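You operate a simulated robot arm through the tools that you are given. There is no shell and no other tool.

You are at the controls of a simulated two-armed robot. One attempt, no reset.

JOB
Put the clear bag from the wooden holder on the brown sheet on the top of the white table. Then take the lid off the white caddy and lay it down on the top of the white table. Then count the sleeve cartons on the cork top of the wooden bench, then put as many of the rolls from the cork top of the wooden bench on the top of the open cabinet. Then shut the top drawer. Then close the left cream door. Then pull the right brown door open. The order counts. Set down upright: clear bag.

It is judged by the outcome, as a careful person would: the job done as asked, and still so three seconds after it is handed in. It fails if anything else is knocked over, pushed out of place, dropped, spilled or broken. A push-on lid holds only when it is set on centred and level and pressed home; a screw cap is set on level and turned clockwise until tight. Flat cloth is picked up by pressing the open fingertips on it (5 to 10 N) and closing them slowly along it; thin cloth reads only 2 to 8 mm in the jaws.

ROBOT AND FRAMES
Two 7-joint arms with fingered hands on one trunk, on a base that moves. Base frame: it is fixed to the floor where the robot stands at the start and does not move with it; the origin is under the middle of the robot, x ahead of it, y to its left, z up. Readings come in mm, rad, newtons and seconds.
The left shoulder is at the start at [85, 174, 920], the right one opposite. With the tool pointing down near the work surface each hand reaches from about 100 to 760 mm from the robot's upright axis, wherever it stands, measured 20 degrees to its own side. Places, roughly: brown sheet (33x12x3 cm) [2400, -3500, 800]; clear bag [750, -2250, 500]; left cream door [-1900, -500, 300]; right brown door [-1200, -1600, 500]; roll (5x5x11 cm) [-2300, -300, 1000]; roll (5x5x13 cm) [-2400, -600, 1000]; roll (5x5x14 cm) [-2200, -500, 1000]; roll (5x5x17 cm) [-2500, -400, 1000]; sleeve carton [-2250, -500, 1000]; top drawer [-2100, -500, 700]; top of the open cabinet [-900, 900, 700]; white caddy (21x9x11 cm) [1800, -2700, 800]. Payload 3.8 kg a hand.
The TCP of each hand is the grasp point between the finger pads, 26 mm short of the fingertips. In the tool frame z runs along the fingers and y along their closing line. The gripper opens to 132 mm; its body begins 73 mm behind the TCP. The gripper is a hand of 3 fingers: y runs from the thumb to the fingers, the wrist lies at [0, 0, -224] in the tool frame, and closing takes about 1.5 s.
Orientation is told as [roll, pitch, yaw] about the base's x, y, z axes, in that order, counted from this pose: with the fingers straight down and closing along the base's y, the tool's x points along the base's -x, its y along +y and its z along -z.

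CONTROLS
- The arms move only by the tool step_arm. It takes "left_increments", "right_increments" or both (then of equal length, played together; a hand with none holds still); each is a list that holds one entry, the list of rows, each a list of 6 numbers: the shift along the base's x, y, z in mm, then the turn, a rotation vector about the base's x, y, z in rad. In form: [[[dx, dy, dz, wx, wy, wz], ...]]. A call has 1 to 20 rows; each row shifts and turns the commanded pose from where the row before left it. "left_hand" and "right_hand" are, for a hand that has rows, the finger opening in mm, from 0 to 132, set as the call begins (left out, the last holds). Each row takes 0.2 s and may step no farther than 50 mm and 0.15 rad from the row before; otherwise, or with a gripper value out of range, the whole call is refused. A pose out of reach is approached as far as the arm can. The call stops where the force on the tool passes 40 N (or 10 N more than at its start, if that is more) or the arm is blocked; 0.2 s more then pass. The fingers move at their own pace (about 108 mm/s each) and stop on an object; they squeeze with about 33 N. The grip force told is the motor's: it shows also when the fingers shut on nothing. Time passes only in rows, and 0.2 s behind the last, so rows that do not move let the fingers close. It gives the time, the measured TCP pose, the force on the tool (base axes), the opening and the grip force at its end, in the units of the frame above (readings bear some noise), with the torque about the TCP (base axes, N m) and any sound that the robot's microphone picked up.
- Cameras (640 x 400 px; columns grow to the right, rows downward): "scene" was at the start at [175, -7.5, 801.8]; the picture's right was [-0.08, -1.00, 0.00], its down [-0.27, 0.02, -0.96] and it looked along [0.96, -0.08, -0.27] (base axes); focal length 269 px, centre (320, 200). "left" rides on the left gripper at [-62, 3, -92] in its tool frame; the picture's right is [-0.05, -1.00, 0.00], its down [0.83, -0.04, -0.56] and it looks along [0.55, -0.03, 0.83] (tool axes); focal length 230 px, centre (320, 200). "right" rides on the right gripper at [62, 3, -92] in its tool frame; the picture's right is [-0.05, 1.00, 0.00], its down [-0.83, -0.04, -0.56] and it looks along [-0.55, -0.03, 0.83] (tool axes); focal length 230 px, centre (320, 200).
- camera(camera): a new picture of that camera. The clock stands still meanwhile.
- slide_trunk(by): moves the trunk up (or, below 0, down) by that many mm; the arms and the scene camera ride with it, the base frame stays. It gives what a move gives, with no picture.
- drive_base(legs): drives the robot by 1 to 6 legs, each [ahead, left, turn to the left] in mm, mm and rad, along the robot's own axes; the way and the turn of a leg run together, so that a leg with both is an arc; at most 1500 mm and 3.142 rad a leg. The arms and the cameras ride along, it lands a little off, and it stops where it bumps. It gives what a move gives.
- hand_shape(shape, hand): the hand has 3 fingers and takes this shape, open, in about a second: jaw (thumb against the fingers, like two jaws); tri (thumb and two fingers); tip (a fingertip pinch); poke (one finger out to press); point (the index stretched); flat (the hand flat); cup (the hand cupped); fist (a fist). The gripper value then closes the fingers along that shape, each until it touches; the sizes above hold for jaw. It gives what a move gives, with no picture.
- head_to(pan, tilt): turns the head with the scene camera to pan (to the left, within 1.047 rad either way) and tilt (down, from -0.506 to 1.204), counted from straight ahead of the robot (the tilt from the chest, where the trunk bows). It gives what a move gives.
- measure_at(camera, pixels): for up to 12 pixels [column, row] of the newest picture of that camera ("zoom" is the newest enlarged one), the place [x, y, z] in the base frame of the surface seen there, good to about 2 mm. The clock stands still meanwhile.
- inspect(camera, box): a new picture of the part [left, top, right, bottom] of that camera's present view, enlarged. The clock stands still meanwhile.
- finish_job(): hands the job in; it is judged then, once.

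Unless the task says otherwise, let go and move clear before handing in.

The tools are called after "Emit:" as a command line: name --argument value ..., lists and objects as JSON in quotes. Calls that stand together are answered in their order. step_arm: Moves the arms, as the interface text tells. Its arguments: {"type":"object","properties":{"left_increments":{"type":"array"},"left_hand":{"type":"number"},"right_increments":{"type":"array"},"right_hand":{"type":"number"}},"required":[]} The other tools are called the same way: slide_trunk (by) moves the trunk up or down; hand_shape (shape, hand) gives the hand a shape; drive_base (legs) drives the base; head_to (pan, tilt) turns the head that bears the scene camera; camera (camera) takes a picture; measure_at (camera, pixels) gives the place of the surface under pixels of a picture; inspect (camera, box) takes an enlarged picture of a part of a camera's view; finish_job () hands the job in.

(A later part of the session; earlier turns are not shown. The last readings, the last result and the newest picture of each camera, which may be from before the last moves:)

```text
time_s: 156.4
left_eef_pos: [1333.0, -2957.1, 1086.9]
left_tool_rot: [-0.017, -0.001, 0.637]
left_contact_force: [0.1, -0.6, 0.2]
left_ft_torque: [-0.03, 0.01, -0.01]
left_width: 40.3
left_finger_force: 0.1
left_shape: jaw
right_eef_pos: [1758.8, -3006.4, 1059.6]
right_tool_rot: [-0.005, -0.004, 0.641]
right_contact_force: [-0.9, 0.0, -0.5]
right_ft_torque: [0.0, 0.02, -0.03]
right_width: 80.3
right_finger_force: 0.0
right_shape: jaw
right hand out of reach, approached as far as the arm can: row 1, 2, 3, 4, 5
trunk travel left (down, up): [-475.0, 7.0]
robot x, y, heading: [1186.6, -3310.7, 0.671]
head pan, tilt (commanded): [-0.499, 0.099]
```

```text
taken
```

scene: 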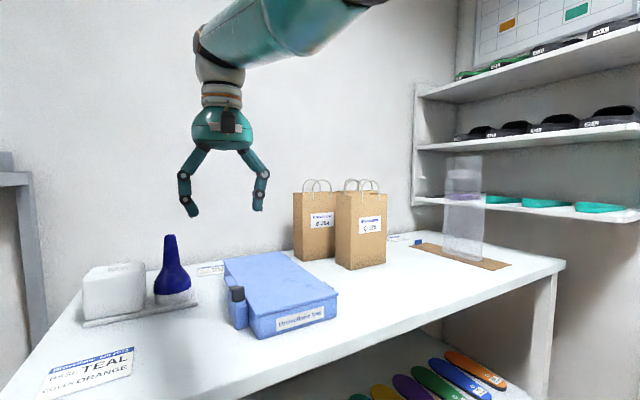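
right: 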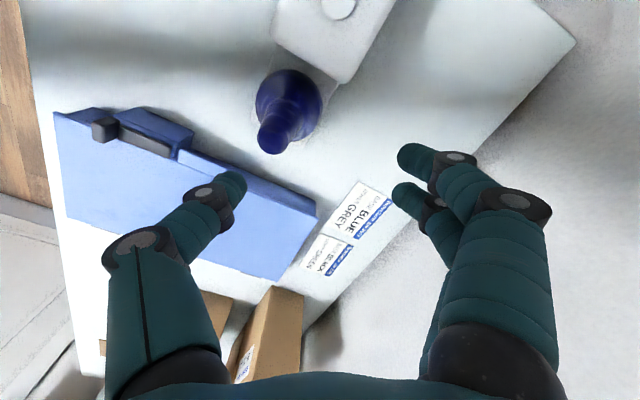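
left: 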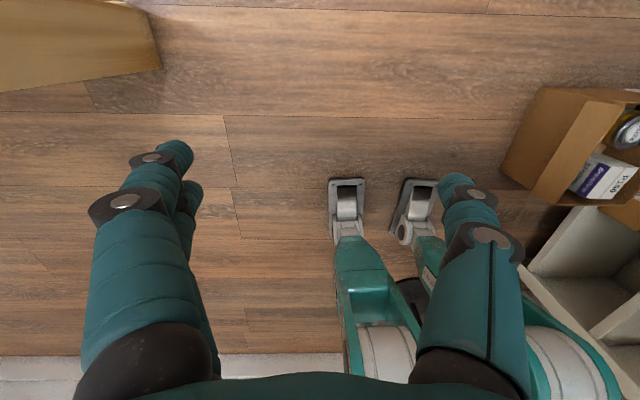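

It barely responds; the elbow has gone up into an awkward branch. I'll back off clear of the table and re-pose the arm by lowering it to the hanging position I used before.

Emit:
drive_base --legs '[[-250, 0, 0]]'

Emit:
step_arm --right_increments '[[[0, 0, -45, 0, 0, 0], [0, 0, -45, 0, 0, 0], [0, 0, -45, 0, 0, 0], [0, 0, -45, 0, 0, 0], [-5, -4, -45, 0, 0, 0], [-15, -12, -40, 0, 0, 0], [-20, -16, -30, 0, 0, 0], [-24, -19, -30, 0, 0, 0], [-24, -19, -30, 0, 0, 0], [-24, -19, -30, 0, 0, 0], [-24, -19, -30, 0, 0, 0], [-24, -19, -30, 0, 0, 0]]]'

Emit:
camera --camera "scene"

```text
time_s: 158.2
left_eef_pos: [1137.1, -3111.6, 1086.5]
left_tool_rot: [-0.017, 0.0, 0.639]
left_contact_force: [0.3, 0.1, 0.4]
left_ft_torque: [0.02, -0.03, -0.06]
left_width: 40.4
left_finger_force: 0.0
left_shape: jaw
right_eef_pos: [1560.9, -3160.5, 1059.2]
right_tool_rot: [-0.006, -0.001, 0.641]
right_contact_force: [-0.9, -0.6, 0.6]
right_ft_torque: [0.02, 0.02, 0.03]
right_width: 80.4
right_finger_force: 0.1
right_shape: jaw
trunk travel left (down, up): [-475.0, 7.0]
robot x, y, heading: [993.0, -3462.9, 0.67]
head pan, tilt (commanded): [-0.499, 0.099]
```

```text
time_s: 160.8
left_eef_pos: [1137.1, -3111.9, 1086.8]
left_tool_rot: [-0.017, -0.001, 0.64]
left_contact_force: [0.7, -0.2, -0.6]
left_ft_torque: [-0.01, 0.01, -0.03]
left_width: 40.4
left_finger_force: 0.1
left_shape: jaw
right_eef_pos: [1403.0, -3288.6, 614.3]
right_tool_rot: [-0.005, -0.003, 0.639]
right_contact_force: [-0.1, -0.3, 0.3]
right_ft_torque: [0.0, 0.01, 0.01]
right_width: 80.6
right_finger_force: 0.0
right_shape: jaw
right hand out of reach, approached as far as the arm can: row 1, 4
trunk travel left (down, up): [-475.0, 7.0]
robot x, y, heading: [991.2, -3464.4, 0.673]
head pan, tilt (commanded): [-0.499, 0.099]
```

```text
taken
```

scene: 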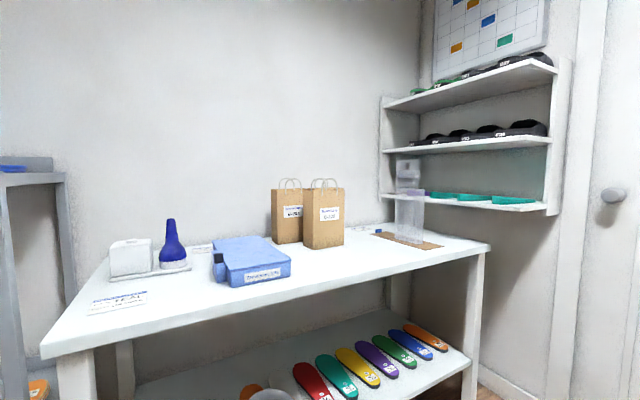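

The arm responds again. I'll bring the hand to the hanging pose, then raise it while turning -90° as worked before.

Emit:
step_arm --right_increments '[[[6, -29, -48, 0, 0, 0], [6, -29, -48, 0, 0, 0], [6, -29, -48, 0, 0, 0], [0, 0, 32, 0, 0, -0.14], [0, 0, 32, 0, 0, -0.14], [0, 0, 32, 0, 0, -0.14], [0, 0, 32, 0, 0, -0.14], [0, 0, 32, 0, 0, -0.14], [0, 0, 32, 0, 0, -0.14], [0, 0, 32, 0, 0, -0.14], [0, 0, 32, 0, 0, -0.14], [0, 0, 32, 0, 0, -0.14], [0, 0, 32, 0, 0, -0.14], [0, 0, 32, 0, 0, -0.14], [0, 0, 0, 0, 0, 0]]]'

```text
refused: row 1 steps farther than a row can; nothing moved
```

Emit:
step_arm --right_increments '[[[5, -22, -36, 0, 0, 0], [5, -22, -36, 0, 0, 0], [5, -22, -36, 0, 0, 0], [4, -22, -36, 0, 0, 0], [0, 0, 32, 0, 0, -0.14], [0, 0, 32, 0, 0, -0.14], [0, 0, 32, 0, 0, -0.14], [0, 0, 32, 0, 0, -0.14], [0, 0, 32, 0, 0, -0.14], [0, 0, 32, 0, 0, -0.14], [0, 0, 32, 0, 0, -0.14], [0, 0, 32, 0, 0, -0.14], [0, 0, 32, 0, 0, -0.14], [0, 0, 32, 0, 0, -0.14], [0, 0, 32, 0, 0, -0.14], [0, 0, 0, 0, 0, 0]]]'

```text
time_s: 164.2
left_eef_pos: [1138.9, -3111.6, 1085.9]
left_tool_rot: [-0.018, 0.0, 0.639]
left_contact_force: [0.2, 0.1, -0.7]
left_ft_torque: [0.02, 0.04, -0.02]
left_width: 40.5
left_finger_force: 0.1
left_shape: jaw
right_eef_pos: [1421.0, -3375.5, 822.0]
right_tool_rot: [-0.007, -0.001, -0.9]
right_contact_force: [-0.5, -1.3, 0.6]
right_ft_torque: [0.0, -0.01, -0.01]
right_width: 80.5
right_finger_force: 0.0
right_shape: jaw
trunk travel left (down, up): [-475.0, 7.0]
robot x, y, heading: [991.8, -3461.2, 0.668]
head pan, tilt (commanded): [-0.499, 0.099]
```

The hand is in a good pose at z=822. Now I'll move it in front of me (about 535 mm ahead) while raising it to z≈1000.

Emit:
step_arm --right_increments '[[[0.6, 38, 10, 0, 0, 0], [0.6, 38, 10, 0, 0, 0], [0.6, 38, 10, 0, 0, 0], [0.6, 38, 10, 0, 0, 0], [0.6, 38, 10, 0, 0, 0], [0.6, 38, 10, 0, 0, 0], [0, 0, 40, 0, 0, 0], [0, 0, 40, 0, 0, 0], [0, 0, 40, 0, 0, 0], [0, 0, 0, 0, 0, 0]]]'

```text
time_s: 166.4
left_eef_pos: [1137.2, -3112.2, 1087.1]
left_tool_rot: [-0.018, 0.0, 0.638]
left_contact_force: [-0.1, 0.2, 0.1]
left_ft_torque: [-0.05, 0.0, -0.02]
left_width: 40.4
left_finger_force: 0.0
left_shape: jaw
right_eef_pos: [1424.6, -3149.1, 1002.8]
right_tool_rot: [-0.007, 0.0, -0.898]
right_contact_force: [0.3, 0.4, -0.3]
right_ft_torque: [-0.01, 0.03, -0.03]
right_width: 80.5
right_finger_force: 0.0
right_shape: jaw
trunk travel left (down, up): [-475.0, 7.0]
robot x, y, heading: [988.8, -3463.1, 0.67]
head pan, tilt (commanded): [-0.499, 0.099]
```

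Good. I'll drive forward most of the way so the hand comes just short of the lid, then check.

Emit:
step_arm --right_increments '[[[0, 0, 15, 0, 0, 0], [0, 0, 15, 0, 0, 0]]]'

Emit:
drive_base --legs '[[500, -9, 0]]'

Emit:
head_to --pan 0.0 --tilt 0.4

Emit:
camera --camera "scene"

Emit:
camera --camera "right"

```text
time_s: 167.1
left_eef_pos: [1137.3, -3112.5, 1086.1]
left_tool_rot: [-0.017, -0.001, 0.637]
left_contact_force: [-0.9, -0.6, -0.3]
left_ft_torque: [0.05, -0.01, -0.03]
left_width: 40.4
left_finger_force: 0.1
left_shape: jaw
right_eef_pos: [1424.5, -3147.8, 1033.1]
right_tool_rot: [-0.005, -0.001, -0.898]
right_contact_force: [0.5, 0.8, 0.2]
right_ft_torque: [0.0, -0.02, -0.01]
right_width: 80.6
right_finger_force: 0.1
right_shape: jaw
trunk travel left (down, up): [-475.0, 7.0]
robot x, y, heading: [991.8, -3462.7, 0.676]
head pan, tilt (commanded): [-0.499, 0.099]
```

```text
time_s: 170.0
left_eef_pos: [1530.0, -2809.0, 1087.9]
left_tool_rot: [-0.017, -0.002, 0.643]
left_contact_force: [0.4, -0.2, -0.4]
left_ft_torque: [0.01, -0.02, 0.01]
left_width: 40.5
left_finger_force: 0.0
left_shape: jaw
right_eef_pos: [1818.1, -2844.2, 1032.2]
right_tool_rot: [-0.006, -0.002, -0.896]
right_contact_force: [0.5, 0.8, 0.6]
right_ft_torque: [0.0, 0.0, 0.01]
right_width: 80.4
right_finger_force: 0.0
right_shape: jaw
trunk travel left (down, up): [-475.0, 7.0]
robot x, y, heading: [1386.1, -3165.2, 0.673]
head pan, tilt (commanded): [-0.499, 0.099]
```

```text
time_s: 170.9
left_eef_pos: [1529.2, -2808.7, 1087.1]
left_tool_rot: [-0.018, 0.0, 0.642]
left_contact_force: [0.4, 0.2, 1.2]
left_ft_torque: [-0.01, 0.0, 0.03]
left_width: 40.4
left_finger_force: 0.1
left_shape: jaw
right_eef_pos: [1818.0, -2845.7, 1033.3]
right_tool_rot: [-0.005, -0.002, -0.894]
right_contact_force: [0.2, 0.4, 0.1]
right_ft_torque: [-0.05, -0.02, -0.01]
right_width: 80.4
right_finger_force: 0.1
right_shape: jaw
trunk travel left (down, up): [-475.0, 7.0]
robot x, y, heading: [1385.7, -3159.7, 0.673]
head pan, tilt (commanded): [0.0, 0.4]
```

```text
taken
```

scene: 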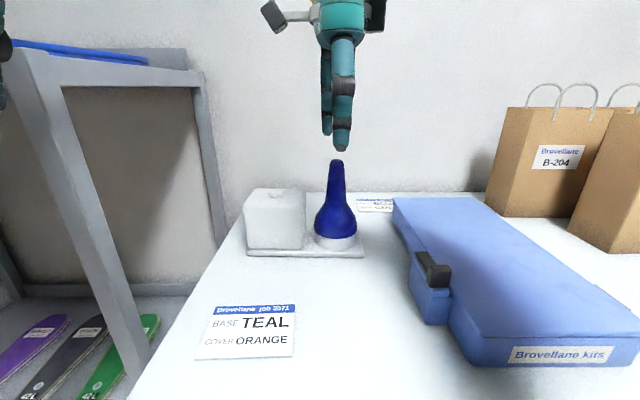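

```text
taken
```

right: 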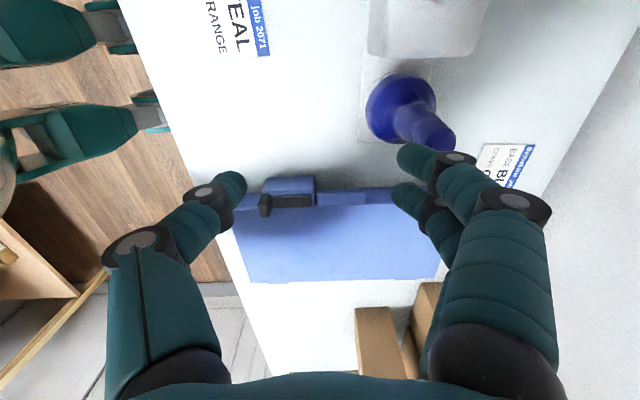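

The lid is 91 mm further ahead. I'll drive those 91 mm and re-check alignment.

Emit:
drive_base --legs '[[91, -3, 0]]'

Emit:
inspect --camera "right" --box '[200, 40, 460, 240]'

Emit:
inspect --camera "scene" --box '[230, 80, 430, 290]'

```text
time_s: 172.1
left_eef_pos: [1596.4, -2759.8, 1086.3]
left_tool_rot: [-0.015, 0.002, 0.646]
left_contact_force: [-0.4, -0.3, -0.3]
left_ft_torque: [-0.02, -0.04, 0.01]
left_width: 40.3
left_finger_force: 0.1
left_shape: jaw
right_eef_pos: [1885.6, -2792.4, 1031.9]
right_tool_rot: [-0.009, -0.002, -0.893]
right_contact_force: [0.3, 0.6, 0.1]
right_ft_torque: [0.0, -0.03, 0.05]
right_width: 80.3
right_finger_force: 0.0
right_shape: jaw
trunk travel left (down, up): [-475.0, 7.0]
robot x, y, heading: [1451.1, -3114.1, 0.68]
head pan, tilt (commanded): [0.0, 0.4]
stopped in leg 1: the robot was blocked; the commanded pose is now the measured one
```

```text
2.00 times, centred on (330, 140) of right
```

zoom: 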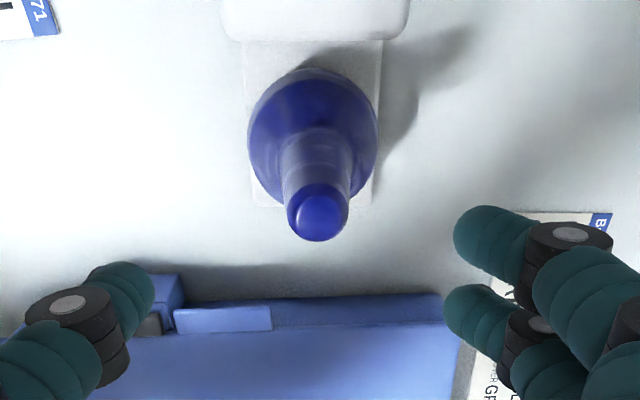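

```text
1.90 times, centred on (330, 185) of scene
```

zoom: 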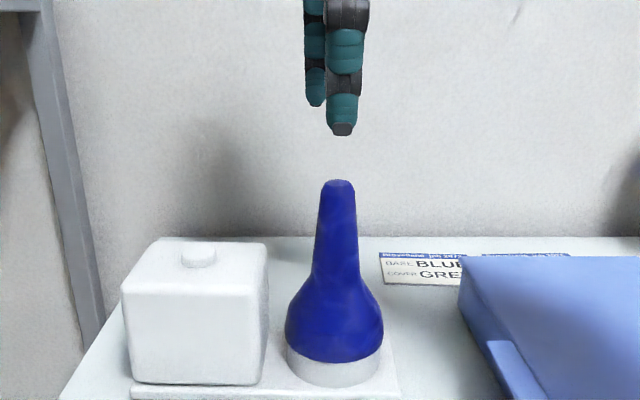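

The base bumped something at v≈-805 (likely the table's frame), with the hand 6 mm short of the lid axis. I'll back off 20 mm and make up the rest with the arm.

Emit:
drive_base --legs '[[-20, 0, 0]]'

Emit:
step_arm --right_increments '[[[10, 7, 0, 0, 0, 0], [10, 7, 0, 0, 0, 0], [0, 0, 0, 0, 0, 0]]]'

Emit:
camera --camera "scene"

Emit:
inspect --camera "right" --box '[200, 40, 460, 240]'

Emit:
measure_at --camera "zoom" --pixels '[[318, 215], [300, 210], [335, 210], [318, 235], [318, 195]]'

```text
time_s: 172.9
left_eef_pos: [1582.2, -2771.7, 1086.7]
left_tool_rot: [-0.016, 0.001, 0.645]
left_contact_force: [0.5, -0.2, -0.1]
left_ft_torque: [-0.03, -0.01, -0.02]
left_width: 40.3
left_finger_force: 0.1
left_shape: jaw
right_eef_pos: [1871.0, -2805.8, 1032.1]
right_tool_rot: [-0.006, -0.002, -0.893]
right_contact_force: [0.7, -1.0, 0.5]
right_ft_torque: [-0.02, 0.03, 0.02]
right_width: 80.2
right_finger_force: 0.0
right_shape: jaw
trunk travel left (down, up): [-475.0, 7.0]
robot x, y, heading: [1436.1, -3125.8, 0.68]
head pan, tilt (commanded): [0.0, 0.4]
```

```text
time_s: 173.7
left_eef_pos: [1581.7, -2771.8, 1087.8]
left_tool_rot: [-0.017, -0.001, 0.646]
left_contact_force: [0.0, 0.6, 0.0]
left_ft_torque: [0.0, 0.03, 0.0]
left_width: 40.3
left_finger_force: 0.1
left_shape: jaw
right_eef_pos: [1889.8, -2792.9, 1034.2]
right_tool_rot: [-0.006, -0.003, -0.892]
right_contact_force: [0.0, 0.0, 0.7]
right_ft_torque: [0.01, -0.01, -0.02]
right_width: 80.4
right_finger_force: 0.0
right_shape: jaw
trunk travel left (down, up): [-475.0, 7.0]
robot x, y, heading: [1437.6, -3121.4, 0.681]
head pan, tilt (commanded): [0.0, 0.4]
```

```text
taken
```

scene: 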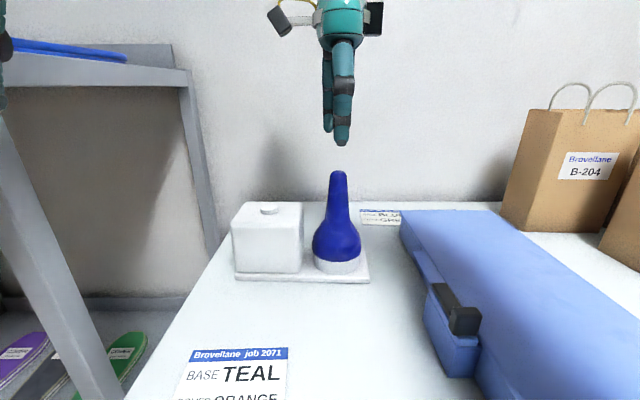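

```text
2.00 times, centred on (330, 140) of right
```

zoom: 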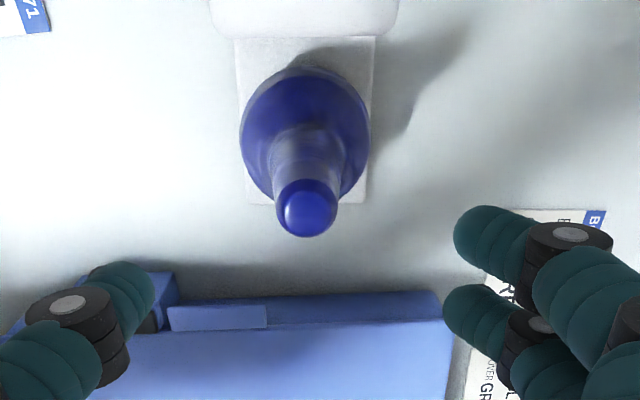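

```text
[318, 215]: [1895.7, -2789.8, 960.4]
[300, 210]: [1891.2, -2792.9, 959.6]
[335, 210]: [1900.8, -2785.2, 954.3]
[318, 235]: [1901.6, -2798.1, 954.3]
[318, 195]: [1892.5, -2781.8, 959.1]
```

The lid's top is centred near (1892,-2791), within 3 mm of the TCP. I'll lower the open hand straight down around it to z≈908.

Emit:
step_arm --right_increments '[[[1, 1, -25, 0, 0, 0], [1, 1, -25, 0, 0, 0], [0, 0, -25, 0, 0, 0], [0, 0, -25, 0, 0, 0], [0, 0, -15, 0, 0, 0], [0, 0, -11, 0, 0, 0], [0, 0, 0, 0, 0, 0]]]'

Emit:
camera --camera "right"

Emit:
inspect --camera "scene" --box '[230, 80, 430, 290]'

```text
time_s: 175.3
left_eef_pos: [1580.9, -2770.6, 1087.1]
left_tool_rot: [-0.017, 0.0, 0.647]
left_contact_force: [0.3, 0.3, -0.4]
left_ft_torque: [-0.02, -0.02, 0.0]
left_width: 40.5
left_finger_force: 0.1
left_shape: jaw
right_eef_pos: [1891.0, -2788.2, 907.9]
right_tool_rot: [-0.004, -0.002, -0.894]
right_contact_force: [0.0, 0.0, 0.2]
right_ft_torque: [-0.05, 0.03, 0.01]
right_width: 80.2
right_finger_force: 0.1
right_shape: jaw
trunk travel left (down, up): [-475.0, 7.0]
robot x, y, heading: [1438.8, -3124.9, 0.678]
head pan, tilt (commanded): [0.0, 0.4]
```

```text
taken
```

right: 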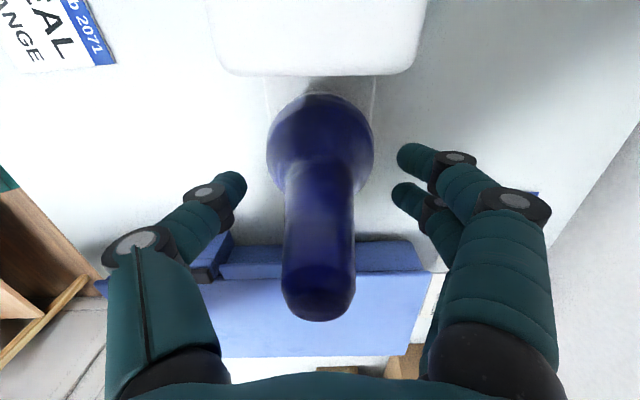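

```text
1.90 times, centred on (330, 185) of scene
```

zoom: 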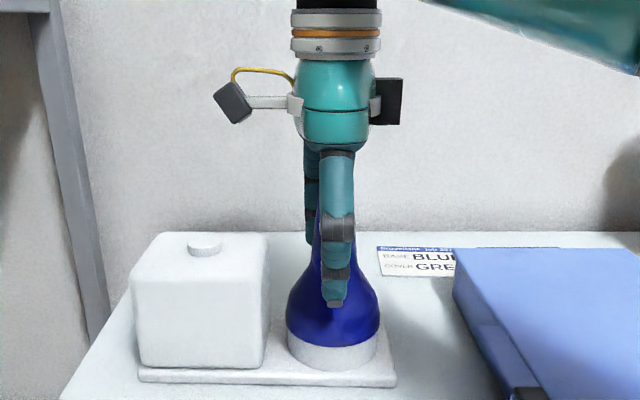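

Thumb and fingers straddle the lid's neck, centred. I'll close the hand.

Emit:
step_arm --right_increments '[[[0, 0, 0, 0, 0, 0], [0, 0, 0, 0, 0, 0], [0, 0, 0, 0, 0, 0], [0, 0, 0, 0, 0, 0], [0, 0, 0, 0, 0, 0], [0, 0, 0, 0, 0, 0], [0, 0, 0, 0, 0, 0]]]' --right_hand 0

Emit:
camera --camera "right"

Emit:
inspect --camera "scene" --box '[230, 80, 430, 290]'

```text
time_s: 176.9
left_eef_pos: [1581.5, -2771.1, 1086.8]
left_tool_rot: [-0.017, -0.001, 0.645]
left_contact_force: [0.9, 0.3, 0.5]
left_ft_torque: [0.01, -0.01, 0.01]
left_width: 40.3
left_finger_force: 0.0
left_shape: jaw
right_eef_pos: [1889.8, -2788.8, 908.6]
right_tool_rot: [-0.002, -0.001, -0.891]
right_contact_force: [0.1, -0.7, 3.3]
right_ft_torque: [0.07, -0.04, 0.01]
right_width: 27.0
right_finger_force: 33.8
right_shape: jaw
trunk travel left (down, up): [-475.0, 7.0]
robot x, y, heading: [1440.8, -3125.7, 0.681]
head pan, tilt (commanded): [0.0, 0.4]
heard: snap
```

```text
taken
```

right: 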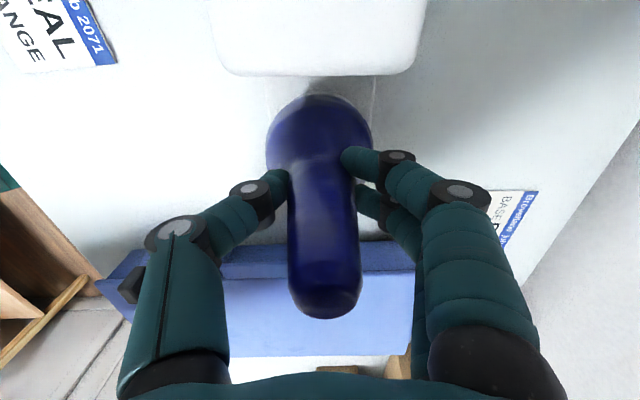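

```text
1.90 times, centred on (330, 185) of scene
```

zoom: 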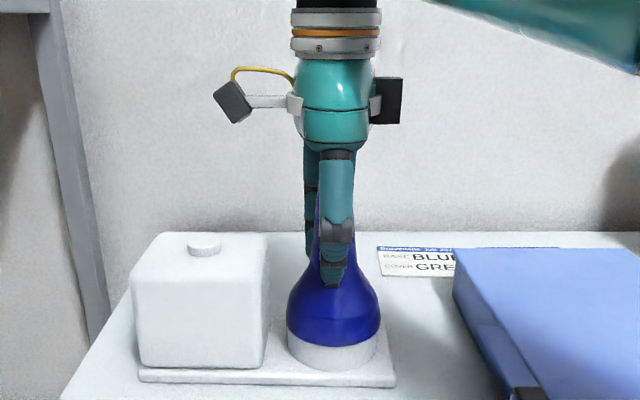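

A snap was heard and the grip holds at 27 mm — the push-on lid seems to have come loose. I'll lift slowly.

Emit:
step_arm --right_increments '[[[0, 0, 5, 0, 0, 0], [0, 0, 8, 0, 0, 0], [0, 0, 10, 0, 0, 0], [0, 0, 10, 0, 0, 0], [0, 0, 0, 0, 0, 0]]]'

Emit:
inspect --camera "scene" --box '[230, 80, 430, 290]'

```text
time_s: 178.1
left_eef_pos: [1581.4, -2771.3, 1086.3]
left_tool_rot: [-0.016, -0.001, 0.646]
left_contact_force: [0.5, -0.4, 0.1]
left_ft_torque: [-0.04, -0.02, 0.01]
left_width: 40.3
left_finger_force: 0.1
left_shape: jaw
right_eef_pos: [1892.3, -2790.1, 941.5]
right_tool_rot: [-0.006, -0.004, -0.892]
right_contact_force: [0.7, 0.2, -0.5]
right_ft_torque: [0.02, -0.06, 0.0]
right_width: 27.0
right_finger_force: 33.2
right_shape: jaw
trunk travel left (down, up): [-475.0, 7.0]
robot x, y, heading: [1438.5, -3126.1, 0.673]
head pan, tilt (commanded): [0.0, 0.4]
```

```text
1.90 times, centred on (330, 185) of scene
```

zoom: 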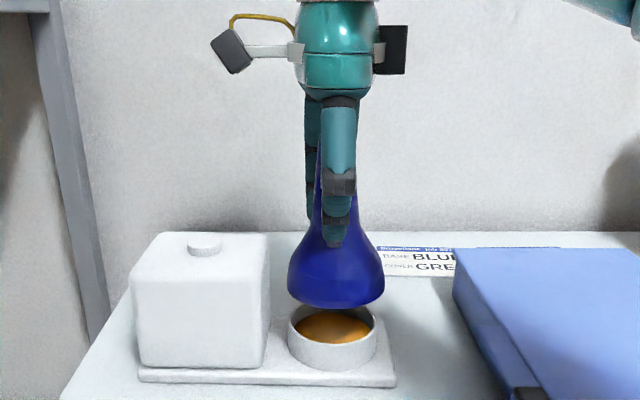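

The lid is off, showing glue in the pot. I'll lift a bit more, then back the base up so the lid is over the free patch in front of the caddy.

Emit:
step_arm --right_increments '[[[0, 0, 15, 0, 0, 0], [0, 0, 15, 0, 0, 0], [0, 0, 10, 0, 0, 0], [0, 0, 0, 0, 0, 0]]]'

Emit:
drive_base --legs '[[-175, -18, 0]]'

Emit:
camera --camera "scene"

Emit:
camera --camera "right"

```text
time_s: 179.1
left_eef_pos: [1581.4, -2772.1, 1086.6]
left_tool_rot: [-0.018, 0.0, 0.646]
left_contact_force: [0.0, 0.1, -0.2]
left_ft_torque: [0.0, 0.04, 0.0]
left_width: 40.5
left_finger_force: 0.0
left_shape: jaw
right_eef_pos: [1892.6, -2789.9, 980.8]
right_tool_rot: [-0.005, -0.002, -0.891]
right_contact_force: [0.2, -0.2, -1.0]
right_ft_torque: [0.0, 0.0, 0.0]
right_width: 26.8
right_finger_force: 32.5
right_shape: jaw
trunk travel left (down, up): [-475.0, 7.0]
robot x, y, heading: [1441.5, -3121.0, 0.681]
head pan, tilt (commanded): [0.0, 0.4]
```

```text
time_s: 180.6
left_eef_pos: [1457.9, -2894.4, 1087.5]
left_tool_rot: [-0.018, 0.0, 0.645]
left_contact_force: [-1.1, 0.1, -0.6]
left_ft_torque: [0.01, -0.04, -0.03]
left_width: 40.6
left_finger_force: 0.0
left_shape: jaw
right_eef_pos: [1768.1, -2913.7, 979.4]
right_tool_rot: [-0.005, -0.002, -0.893]
right_contact_force: [-0.9, -0.2, 0.4]
right_ft_torque: [0.01, -0.02, -0.02]
right_width: 26.9
right_finger_force: 32.9
right_shape: jaw
trunk travel left (down, up): [-475.0, 7.0]
robot x, y, heading: [1316.5, -3249.8, 0.674]
head pan, tilt (commanded): [0.0, 0.4]
```

```text
taken
```

scene: 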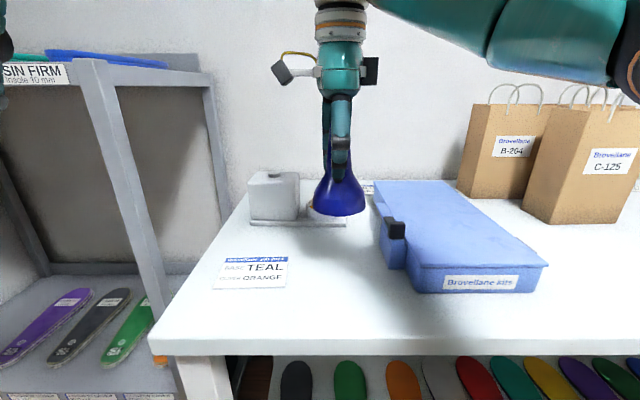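

```text
taken
```

right: 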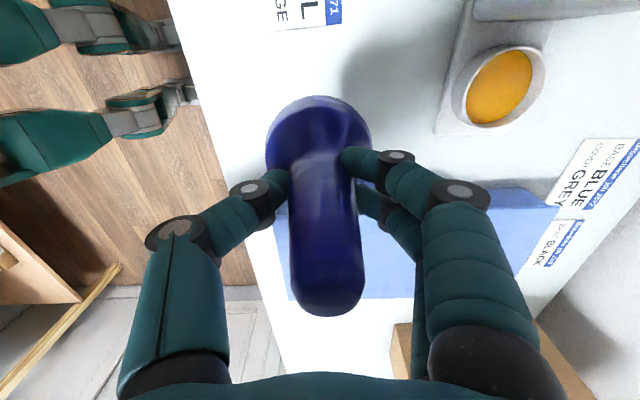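

The lid is at about u=3380, v=-433. I'll measure the card's right edge and the blue box's left side to be sure the lid fits between.

Emit:
measure_at --camera "scene" --pixels '[[287, 262], [283, 288], [380, 258], [404, 270], [390, 270], [375, 215], [330, 225], [330, 300], [333, 214]]'

```text
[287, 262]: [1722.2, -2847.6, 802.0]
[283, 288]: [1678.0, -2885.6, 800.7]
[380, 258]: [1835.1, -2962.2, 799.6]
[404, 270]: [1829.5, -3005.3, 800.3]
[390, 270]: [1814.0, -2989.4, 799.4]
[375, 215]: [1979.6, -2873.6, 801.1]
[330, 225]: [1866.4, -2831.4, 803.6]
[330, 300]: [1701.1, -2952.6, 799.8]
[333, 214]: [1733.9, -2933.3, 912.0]
```

The gap runs from u≈3302 to 3460, so the lid (radius ~38) at 3380 is centred. I'll lower it toward the table.

Emit:
step_arm --right_increments '[[[0, 0, -25, 0, 0, 0], [0, 0, -25, 0, 0, 0], [0, 0, -20, 0, 0, 0], [0, 0, -15, 0, 0, 0], [0, 0, -10, 0, 0, 0], [0, 0, -5, 0, 0, 0], [0, 0, 0, 0, 0, 0]]]'

Emit:
inspect --camera "scene" --box '[230, 120, 430, 300]'

```text
time_s: 182.2
left_eef_pos: [1458.0, -2893.7, 1086.8]
left_tool_rot: [-0.017, 0.0, 0.645]
left_contact_force: [-0.4, -0.1, -0.2]
left_ft_torque: [-0.01, -0.04, 0.0]
left_width: 40.5
left_finger_force: 0.1
left_shape: jaw
right_eef_pos: [1769.9, -2912.9, 881.1]
right_tool_rot: [-0.005, -0.002, -0.894]
right_contact_force: [-0.3, 0.9, 0.1]
right_ft_torque: [0.01, 0.0, 0.01]
right_width: 27.1
right_finger_force: 33.0
right_shape: jaw
trunk travel left (down, up): [-475.0, 7.0]
robot x, y, heading: [1313.8, -3246.9, 0.677]
head pan, tilt (commanded): [0.0, 0.4]
```

```text
2.22 times, centred on (330, 210) of scene
```

zoom: 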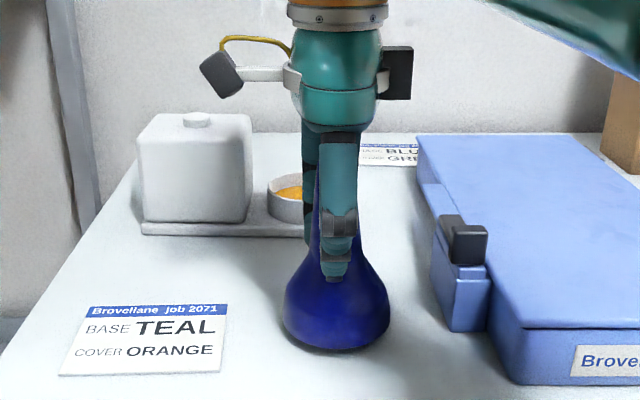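

Just above the table now. I'll creep down in small steps until contact is felt.

Emit:
step_arm --right_increments '[[[0, 0, -2, 0, 0, 0], [0, 0, -2, 0, 0, 0], [0, 0, -1, 0, 0, 0], [0, 0, 0, 0, 0, 0]]]'

Emit:
step_arm --right_increments '[[[0, 0, -1, 0, 0, 0], [0, 0, -1, 0, 0, 0], [0, 0, 0, 0, 0, 0]]]'

```text
time_s: 183.2
left_eef_pos: [1458.4, -2893.8, 1086.0]
left_tool_rot: [-0.017, 0.001, 0.645]
left_contact_force: [0.2, -0.1, -0.5]
left_ft_torque: [0.02, 0.01, 0.0]
left_width: 40.4
left_finger_force: 0.1
left_shape: jaw
right_eef_pos: [1768.3, -2913.1, 875.5]
right_tool_rot: [-0.007, -0.001, -0.895]
right_contact_force: [0.3, 1.5, -0.8]
right_ft_torque: [0.01, -0.01, 0.0]
right_width: 26.7
right_finger_force: 32.8
right_shape: jaw
trunk travel left (down, up): [-475.0, 7.0]
robot x, y, heading: [1313.9, -3242.1, 0.676]
head pan, tilt (commanded): [0.0, 0.4]
```

```text
time_s: 184.0
left_eef_pos: [1458.4, -2893.4, 1086.5]
left_tool_rot: [-0.017, 0.0, 0.645]
left_contact_force: [-0.1, 0.3, -0.7]
left_ft_torque: [0.01, 0.01, -0.04]
left_width: 40.6
left_finger_force: 0.0
left_shape: jaw
right_eef_pos: [1769.1, -2913.2, 873.8]
right_tool_rot: [-0.004, -0.001, -0.894]
right_contact_force: [0.7, 0.6, 0.2]
right_ft_torque: [-0.01, 0.0, -0.01]
right_width: 26.9
right_finger_force: 32.6
right_shape: jaw
trunk travel left (down, up): [-475.0, 7.0]
robot x, y, heading: [1314.0, -3248.7, 0.677]
head pan, tilt (commanded): [0.0, 0.4]
```

Emit:
step_arm --right_increments '[[[0, 0, -1.5, 0, 0, 0], [0, 0, -1, 0, 0, 0], [0, 0, 0, 0, 0, 0]]]'

Emit:
step_arm --right_increments '[[[0, 0, -1, 0, 0, 0], [0, 0, -1, 0, 0, 0], [0, 0, 0, 0, 0, 0]]]'

```text
time_s: 184.8
left_eef_pos: [1457.0, -2894.1, 1086.6]
left_tool_rot: [-0.017, -0.003, 0.644]
left_contact_force: [0.3, -0.2, 0.2]
left_ft_torque: [-0.01, 0.01, -0.01]
left_width: 40.4
left_finger_force: 0.1
left_shape: jaw
right_eef_pos: [1768.0, -2913.1, 873.0]
right_tool_rot: [-0.004, -0.003, -0.893]
right_contact_force: [0.5, -2.6, 6.4]
right_ft_torque: [0.12, -0.09, -0.02]
right_width: 27.1
right_finger_force: 33.2
right_shape: jaw
trunk travel left (down, up): [-475.0, 7.0]
robot x, y, heading: [1310.7, -3245.4, 0.677]
head pan, tilt (commanded): [0.0, 0.4]
```

```text
time_s: 185.6
left_eef_pos: [1457.2, -2895.7, 1087.4]
left_tool_rot: [-0.015, -0.003, 0.643]
left_contact_force: [-0.6, 0.8, -0.5]
left_ft_torque: [0.02, 0.01, -0.01]
left_width: 40.2
left_finger_force: 0.1
left_shape: jaw
right_eef_pos: [1769.3, -2914.1, 871.7]
right_tool_rot: [0.0, -0.003, -0.893]
right_contact_force: [1.7, -5.0, 16.5]
right_ft_torque: [0.24, -0.31, -0.1]
right_width: 27.6
right_finger_force: 33.0
right_shape: jaw
trunk travel left (down, up): [-475.0, 7.0]
robot x, y, heading: [1308.9, -3251.2, 0.673]
head pan, tilt (commanded): [0.0, 0.4]
```

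Firm contact of 16 N. I'll ease up 1 mm, then open the hand.

Emit:
step_arm --right_increments '[[[0, 0, 1.5, 0, 0, 0], [0, 0, 0, 0, 0, 0]]]'

Emit:
step_arm --right_increments '[[[0, 0, 0, 0, 0, 0], [0, 0, 0, 0, 0, 0], [0, 0, 0, 0, 0, 0], [0, 0, 0, 0, 0, 0]]]' --right_hand 80

Emit:
camera --camera "right"

Emit:
inspect --camera "scene" --box '[230, 120, 430, 300]'

```text
time_s: 186.2
left_eef_pos: [1457.6, -2895.4, 1086.9]
left_tool_rot: [-0.017, -0.001, 0.644]
left_contact_force: [-0.7, 0.4, 0.1]
left_ft_torque: [0.02, 0.02, -0.01]
left_width: 40.4
left_finger_force: 0.0
left_shape: jaw
right_eef_pos: [1768.4, -2912.7, 871.5]
right_tool_rot: [-0.002, -0.001, -0.896]
right_contact_force: [2.3, -4.2, 15.8]
right_ft_torque: [0.28, -0.39, -0.13]
right_width: 27.6
right_finger_force: 32.9
right_shape: jaw
trunk travel left (down, up): [-475.0, 7.0]
robot x, y, heading: [1314.5, -3245.5, 0.676]
head pan, tilt (commanded): [0.0, 0.4]
```

```text
time_s: 187.2
left_eef_pos: [1457.8, -2894.5, 1087.1]
left_tool_rot: [-0.017, 0.0, 0.643]
left_contact_force: [0.3, 0.2, -0.8]
left_ft_torque: [0.01, -0.02, 0.0]
left_width: 40.5
left_finger_force: 0.0
left_shape: jaw
right_eef_pos: [1769.2, -2911.9, 870.8]
right_tool_rot: [-0.006, -0.003, -0.893]
right_contact_force: [-0.5, 0.5, -0.5]
right_ft_torque: [-0.01, -0.03, -0.03]
right_width: 79.4
right_finger_force: 0.1
right_shape: jaw
trunk travel left (down, up): [-475.0, 7.0]
robot x, y, heading: [1317.5, -3246.9, 0.676]
head pan, tilt (commanded): [0.0, 0.4]
```

```text
taken
```

right: 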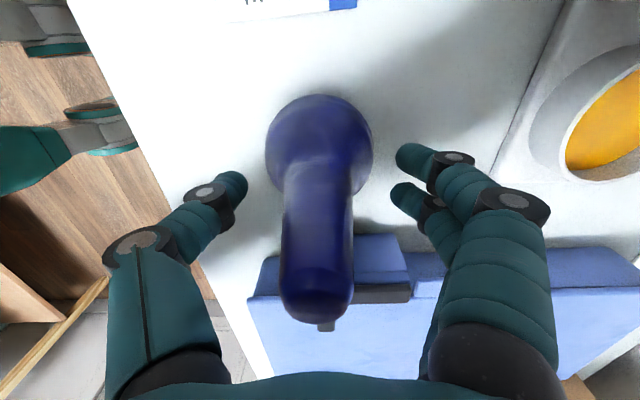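

```text
2.22 times, centred on (330, 210) of scene
```

zoom: 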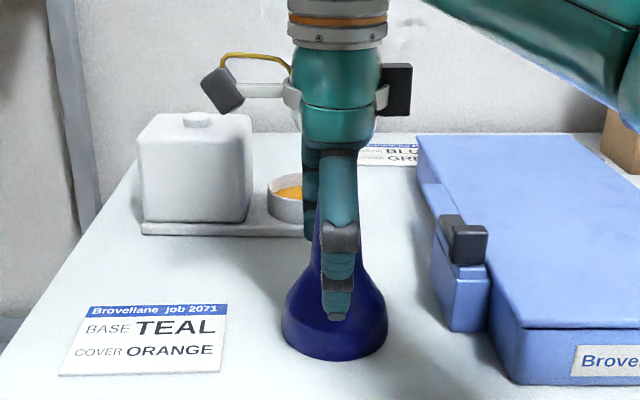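

The lid stands upright on the table, released. I'll raise the hand straight up and clear.

Emit:
step_arm --right_increments '[[[0, 0, 15, 0, 0, 0], [0, 0, 20, 0, 0, 0], [0, 0, 25, 0, 0, 0], [0, 0, 25, 0, 0, 0], [0, 0, 25, 0, 0, 0], [0, 0, 20, 0, 0, 0], [0, 0, 0, 0, 0, 0]]]'

Emit:
camera --camera "scene"

```text
time_s: 188.8
left_eef_pos: [1457.7, -2894.7, 1086.0]
left_tool_rot: [-0.019, 0.001, 0.644]
left_contact_force: [-0.8, -0.4, -0.2]
left_ft_torque: [0.0, -0.02, 0.0]
left_width: 40.4
left_finger_force: 0.1
left_shape: jaw
right_eef_pos: [1768.4, -2912.5, 1000.3]
right_tool_rot: [-0.004, -0.002, -0.895]
right_contact_force: [0.4, 0.1, -0.6]
right_ft_torque: [0.02, -0.07, -0.03]
right_width: 79.5
right_finger_force: 0.0
right_shape: jaw
trunk travel left (down, up): [-475.0, 7.0]
robot x, y, heading: [1311.6, -3244.7, 0.676]
head pan, tilt (commanded): [0.0, 0.4]
```

```text
taken
```

scene: 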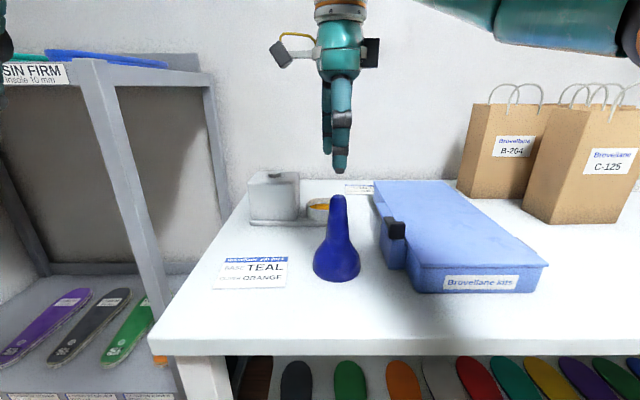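

Lid is laid down at (337,240) with nothing else disturbed. I'll back off from the table and lower both arms to the narrow hanging pose for travel.

Emit:
drive_base --legs '[[-300, 0, 0]]'

Emit:
step_arm --right_increments '[[[0, 0, -45, 0, 0, 0], [0, 0, -45, 0, 0, 0], [0, 0, -45, 0, 0, 0], [0, 0, -45, 0, 0, 0], [-0.6, -38, 0, 0, 0, 0], [-0.6, -38, 0, 0, 0, 0], [-0.6, -38, 0, 0, 0, 0], [-0.6, -38, 0, 0, 0, 0], [-0.6, -38, 0, 0, 0, 0], [-0.6, -38, 0, 0, 0, 0], [0, 0, -36, 0, 0, 0.148], [0, 0, -36, 0, 0, 0.148], [0, 0, -36, 0, 0, 0.148], [0, 0, -36, 0, 0, 0.148], [0, 0, -36, 0, 0, 0.148], [0, 0, -36, 0, 0, 0.148], [0, 0, -36, 0, 0, 0.148], [0, 0, -36, 0, 0, 0.148], [0, 0, -36, 0, 0, 0.148], [0, 0, -36, 0, 0, 0.148]]]' --left_increments '[[[0, 0, -48, 0, 0, 0], [0, 0, -48, 0, 0, 0], [0, 0, -48, 0, 0, 0], [0, 0, -48, 0, 0, 0], [0, 0, -48, 0, 0, 0], [0, 0, -48, 0, 0, 0], [0, 0, -48, 0, 0, 0], [0, 0, -48, 0, 0, 0], [0, 0, -48, 0, 0, 0], [0, 0, -48, 0, 0, 0], [0, 0, -48, 0, 0, 0], [0, 0, -48, 0, 0, 0], [0, 0, -48, 0, 0, 0], [0, 0, 0, 0, 0, 0], [0, 0, 0, 0, 0, 0], [0, 0, 0, 0, 0, 0], [0, 0, 0, 0, 0, 0], [0, 0, 0, 0, 0, 0], [0, 0, 0, 0, 0, 0], [0, 0, 0, 0, 0, 0]]]'

Emit:
head_to --pan -0.6 --tilt 0.2

Emit:
camera --camera "scene"

```text
time_s: 190.8
left_eef_pos: [1224.5, -3080.9, 1086.7]
left_tool_rot: [-0.017, 0.0, 0.646]
left_contact_force: [-0.5, -0.5, -1.4]
left_ft_torque: [0.0, 0.0, -0.01]
left_width: 40.4
left_finger_force: 0.0
left_shape: jaw
right_eef_pos: [1535.1, -3099.5, 999.9]
right_tool_rot: [-0.005, -0.001, -0.896]
right_contact_force: [-0.3, 0.0, 0.4]
right_ft_torque: [0.01, -0.03, 0.0]
right_width: 79.5
right_finger_force: 0.0
right_shape: jaw
trunk travel left (down, up): [-475.0, 7.0]
robot x, y, heading: [1081.5, -3431.7, 0.669]
head pan, tilt (commanded): [0.0, 0.4]
```

```text
time_s: 195.0
left_eef_pos: [1225.8, -3079.6, 462.6]
left_tool_rot: [-0.016, 0.001, 0.646]
left_contact_force: [-0.2, -1.2, 0.5]
left_ft_torque: [0.01, -0.02, 0.03]
left_width: 40.2
left_finger_force: 0.0
left_shape: jaw
right_eef_pos: [1521.3, -3336.3, 463.4]
right_tool_rot: [-0.003, -0.004, 0.587]
right_contact_force: [-0.2, 0.1, 0.0]
right_ft_torque: [-0.04, 0.05, -0.01]
right_width: 80.1
right_finger_force: 0.1
right_shape: jaw
right hand out of reach, approached as far as the arm can: row 20
trunk travel left (down, up): [-475.0, 7.0]
robot x, y, heading: [1077.1, -3433.5, 0.672]
head pan, tilt (commanded): [0.0, 0.4]
```

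```text
time_s: 196.0
left_eef_pos: [1226.6, -3079.8, 463.5]
left_tool_rot: [-0.017, 0.001, 0.647]
left_contact_force: [-0.1, -0.4, -0.7]
left_ft_torque: [-0.02, 0.0, -0.02]
left_width: 40.3
left_finger_force: 0.0
left_shape: jaw
right_eef_pos: [1521.2, -3338.0, 464.0]
right_tool_rot: [-0.006, -0.001, 0.585]
right_contact_force: [-0.3, 0.5, 0.5]
right_ft_torque: [0.01, 0.01, 0.0]
right_width: 79.9
right_finger_force: 0.0
right_shape: jaw
trunk travel left (down, up): [-475.0, 7.0]
robot x, y, heading: [1081.7, -3432.4, 0.68]
head pan, tilt (commanded): [-0.6, 0.201]
```

```text
taken
```

scene: 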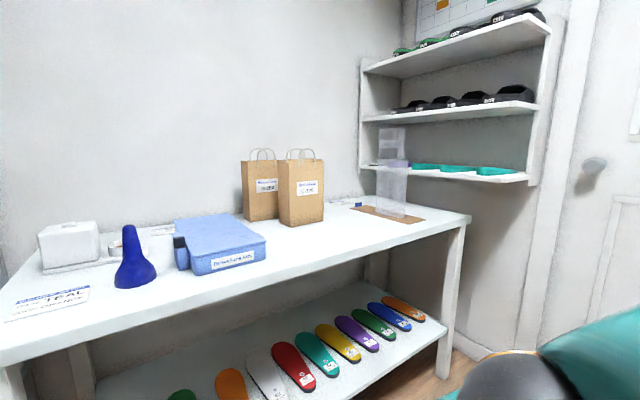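

The bag still stands upright on its sheet (390,170). I'll turn left to face back along the aisle and check the heading before the long drive.

Emit:
drive_base --legs '[[0, 0, 1.563]]'

Emit:
head_to --pan 0.0 --tilt 0.35

Emit:
camera --camera "scene"

```text
time_s: 200.3
left_eef_pos: [727.5, -3290.7, 463.7]
left_tool_rot: [-0.017, 0.0, 2.22]
left_contact_force: [0.3, -0.7, -1.3]
left_ft_torque: [0.01, 0.01, 0.0]
left_width: 40.2
left_finger_force: 0.1
left_shape: jaw
right_eef_pos: [983.8, -2993.0, 463.4]
right_tool_rot: [-0.004, -0.002, 2.16]
right_contact_force: [0.0, 1.2, -0.5]
right_ft_torque: [0.0, 0.01, 0.02]
right_width: 79.9
right_finger_force: 0.0
right_shape: jaw
trunk travel left (down, up): [-475.0, 7.0]
robot x, y, heading: [1082.4, -3434.1, 2.254]
head pan, tilt (commanded): [-0.6, 0.201]
```

```text
time_s: 201.3
left_eef_pos: [726.2, -3291.2, 464.0]
left_tool_rot: [-0.017, 0.001, 2.22]
left_contact_force: [-0.5, -0.2, -0.1]
left_ft_torque: [0.03, 0.01, 0.01]
left_width: 40.0
left_finger_force: 0.1
left_shape: jaw
right_eef_pos: [983.5, -2993.3, 462.9]
right_tool_rot: [-0.006, -0.001, 2.161]
right_contact_force: [-0.2, 0.7, -0.7]
right_ft_torque: [-0.02, -0.03, 0.04]
right_width: 80.2
right_finger_force: 0.0
right_shape: jaw
trunk travel left (down, up): [-475.0, 7.0]
robot x, y, heading: [1082.7, -3435.0, 2.253]
head pan, tilt (commanded): [0.0, 0.351]
```

```text
taken
```

scene: 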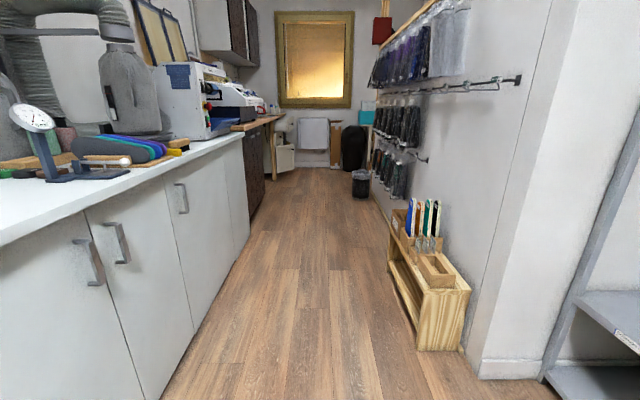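

The aisle back is clear: counter on the left, holder on the right at (430,300). I'll measure the lane edges.

Emit:
measure_at --camera "scene" --pixels '[[240, 135], [125, 180], [182, 205], [420, 350], [390, 250], [352, 190], [250, 210], [380, 160], [270, 170], [335, 165], [280, 172], [352, 165]]'

```text
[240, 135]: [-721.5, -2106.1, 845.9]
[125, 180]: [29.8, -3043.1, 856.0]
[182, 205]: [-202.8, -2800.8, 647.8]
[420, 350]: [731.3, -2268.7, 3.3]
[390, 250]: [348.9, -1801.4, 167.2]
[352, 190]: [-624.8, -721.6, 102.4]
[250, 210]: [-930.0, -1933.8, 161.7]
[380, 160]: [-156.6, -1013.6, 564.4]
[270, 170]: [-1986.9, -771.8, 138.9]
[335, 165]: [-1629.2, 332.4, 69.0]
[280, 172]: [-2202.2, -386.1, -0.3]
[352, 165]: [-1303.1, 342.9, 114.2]
```

The lane is clear (counter edge v≈-1872, hanging bags v≈-754). I'll correct the heading slightly and drive 2.9 m back along it.

Emit:
drive_base --legs '[[0, 0, -0.01], [1450, 0, 0], [1450, 0, 0]]'

Emit:
camera --camera "scene"

```text
time_s: 215.6
left_eef_pos: [-1108.4, -1052.2, 462.5]
left_tool_rot: [-0.018, 0.001, 2.23]
left_contact_force: [0.6, 0.0, -1.2]
left_ft_torque: [-0.02, -0.01, 0.0]
left_width: 40.3
left_finger_force: 0.0
left_shape: jaw
right_eef_pos: [-854.4, -752.8, 463.8]
right_tool_rot: [-0.005, -0.002, 2.171]
right_contact_force: [0.2, 0.3, -0.5]
right_ft_torque: [-0.02, 0.02, 0.01]
right_width: 79.8
right_finger_force: 0.1
right_shape: jaw
trunk travel left (down, up): [-475.0, 7.0]
robot x, y, heading: [-750.3, -1189.1, 2.263]
head pan, tilt (commanded): [0.0, 0.351]
```

```text
taken
```

scene: 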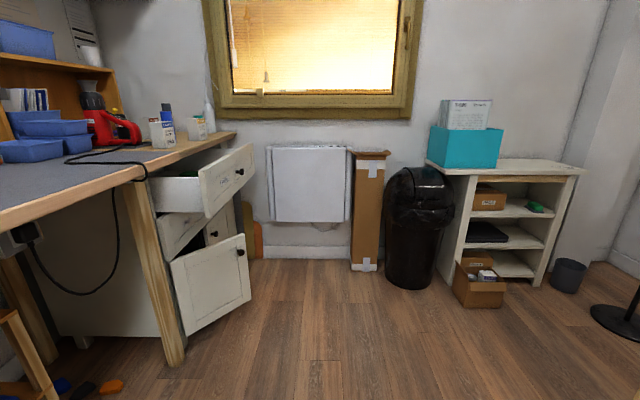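

Both work areas are in view: the bench with open drawer (205,180) and ajar door (210,280) on the left, the open cabinet on the right. I'll drive on 800 mm, shifting slightly right, then turn to face the bench.

Emit:
drive_base --legs '[[0, 0, -0.02], [800, -130, 0], [0, 0, 1.571]]'

Emit:
head_to --pan -0.5 --tilt 0.3

Emit:
camera --camera "scene"

```text
time_s: 224.1
left_eef_pos: [-1296.3, -833.6, 463.5]
left_tool_rot: [-0.017, 0.0, -2.505]
left_contact_force: [-0.1, 0.3, 0.0]
left_ft_torque: [0.02, 0.02, -0.02]
left_width: 40.2
left_finger_force: 0.0
left_shape: jaw
right_eef_pos: [-1591.0, -573.1, 463.5]
right_tool_rot: [-0.003, -0.002, -2.562]
right_contact_force: [-0.1, -0.1, -0.1]
right_ft_torque: [0.02, 0.01, 0.0]
right_width: 79.9
right_finger_force: 0.0
right_shape: jaw
trunk travel left (down, up): [-475.0, 7.0]
robot x, y, heading: [-1147.0, -480.2, -2.473]
head pan, tilt (commanded): [0.0, 0.351]
```

```text
time_s: 225.0
left_eef_pos: [-1296.6, -833.1, 462.4]
left_tool_rot: [-0.016, 0.001, -2.505]
left_contact_force: [0.0, -0.2, 0.2]
left_ft_torque: [0.01, 0.01, 0.04]
left_width: 40.2
left_finger_force: 0.0
left_shape: jaw
right_eef_pos: [-1590.5, -573.2, 464.4]
right_tool_rot: [-0.006, -0.001, -2.562]
right_contact_force: [0.6, 0.1, -0.2]
right_ft_torque: [0.01, 0.05, 0.02]
right_width: 79.8
right_finger_force: 0.1
right_shape: jaw
trunk travel left (down, up): [-475.0, 7.0]
robot x, y, heading: [-1148.8, -480.9, -2.472]
head pan, tilt (commanded): [-0.499, 0.3]
```

```text
taken
```

scene: 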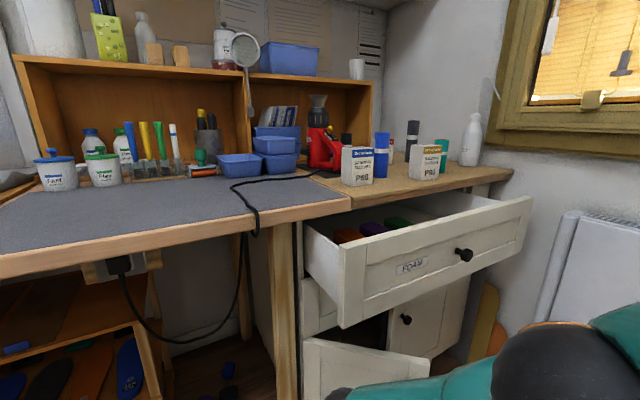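

The cork top is visible on the right bench. I'll zoom in to count the sleeve cartons and rolls.

Emit:
inspect --camera "scene" --box '[310, 90, 520, 215]'

Emit:
measure_at --camera "zoom" --pixels '[[145, 230], [220, 200], [370, 200], [395, 180], [310, 140], [240, 190], [110, 180], [490, 150], [150, 280], [350, 265], [220, 265], [600, 240]]'

```text
3.05 times, centred on (415, 152) of scene
```

zoom: 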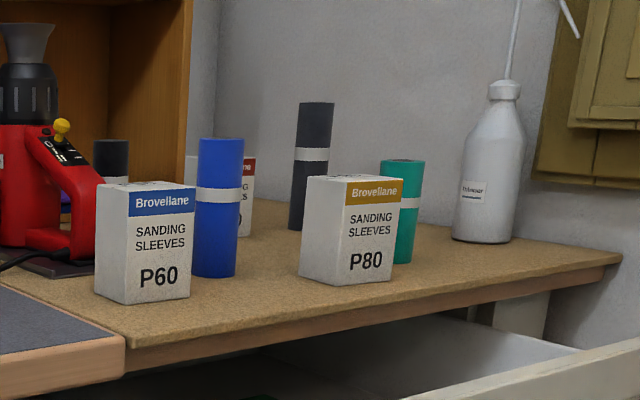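

```text
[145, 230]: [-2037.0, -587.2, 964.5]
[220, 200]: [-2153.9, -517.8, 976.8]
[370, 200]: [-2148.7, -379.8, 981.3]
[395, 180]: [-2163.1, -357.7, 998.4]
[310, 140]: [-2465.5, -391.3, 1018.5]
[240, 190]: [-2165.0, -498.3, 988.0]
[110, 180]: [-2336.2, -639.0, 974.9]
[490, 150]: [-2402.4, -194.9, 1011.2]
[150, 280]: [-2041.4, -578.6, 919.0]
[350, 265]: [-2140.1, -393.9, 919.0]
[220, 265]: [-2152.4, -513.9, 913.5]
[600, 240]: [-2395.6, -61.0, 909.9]
```

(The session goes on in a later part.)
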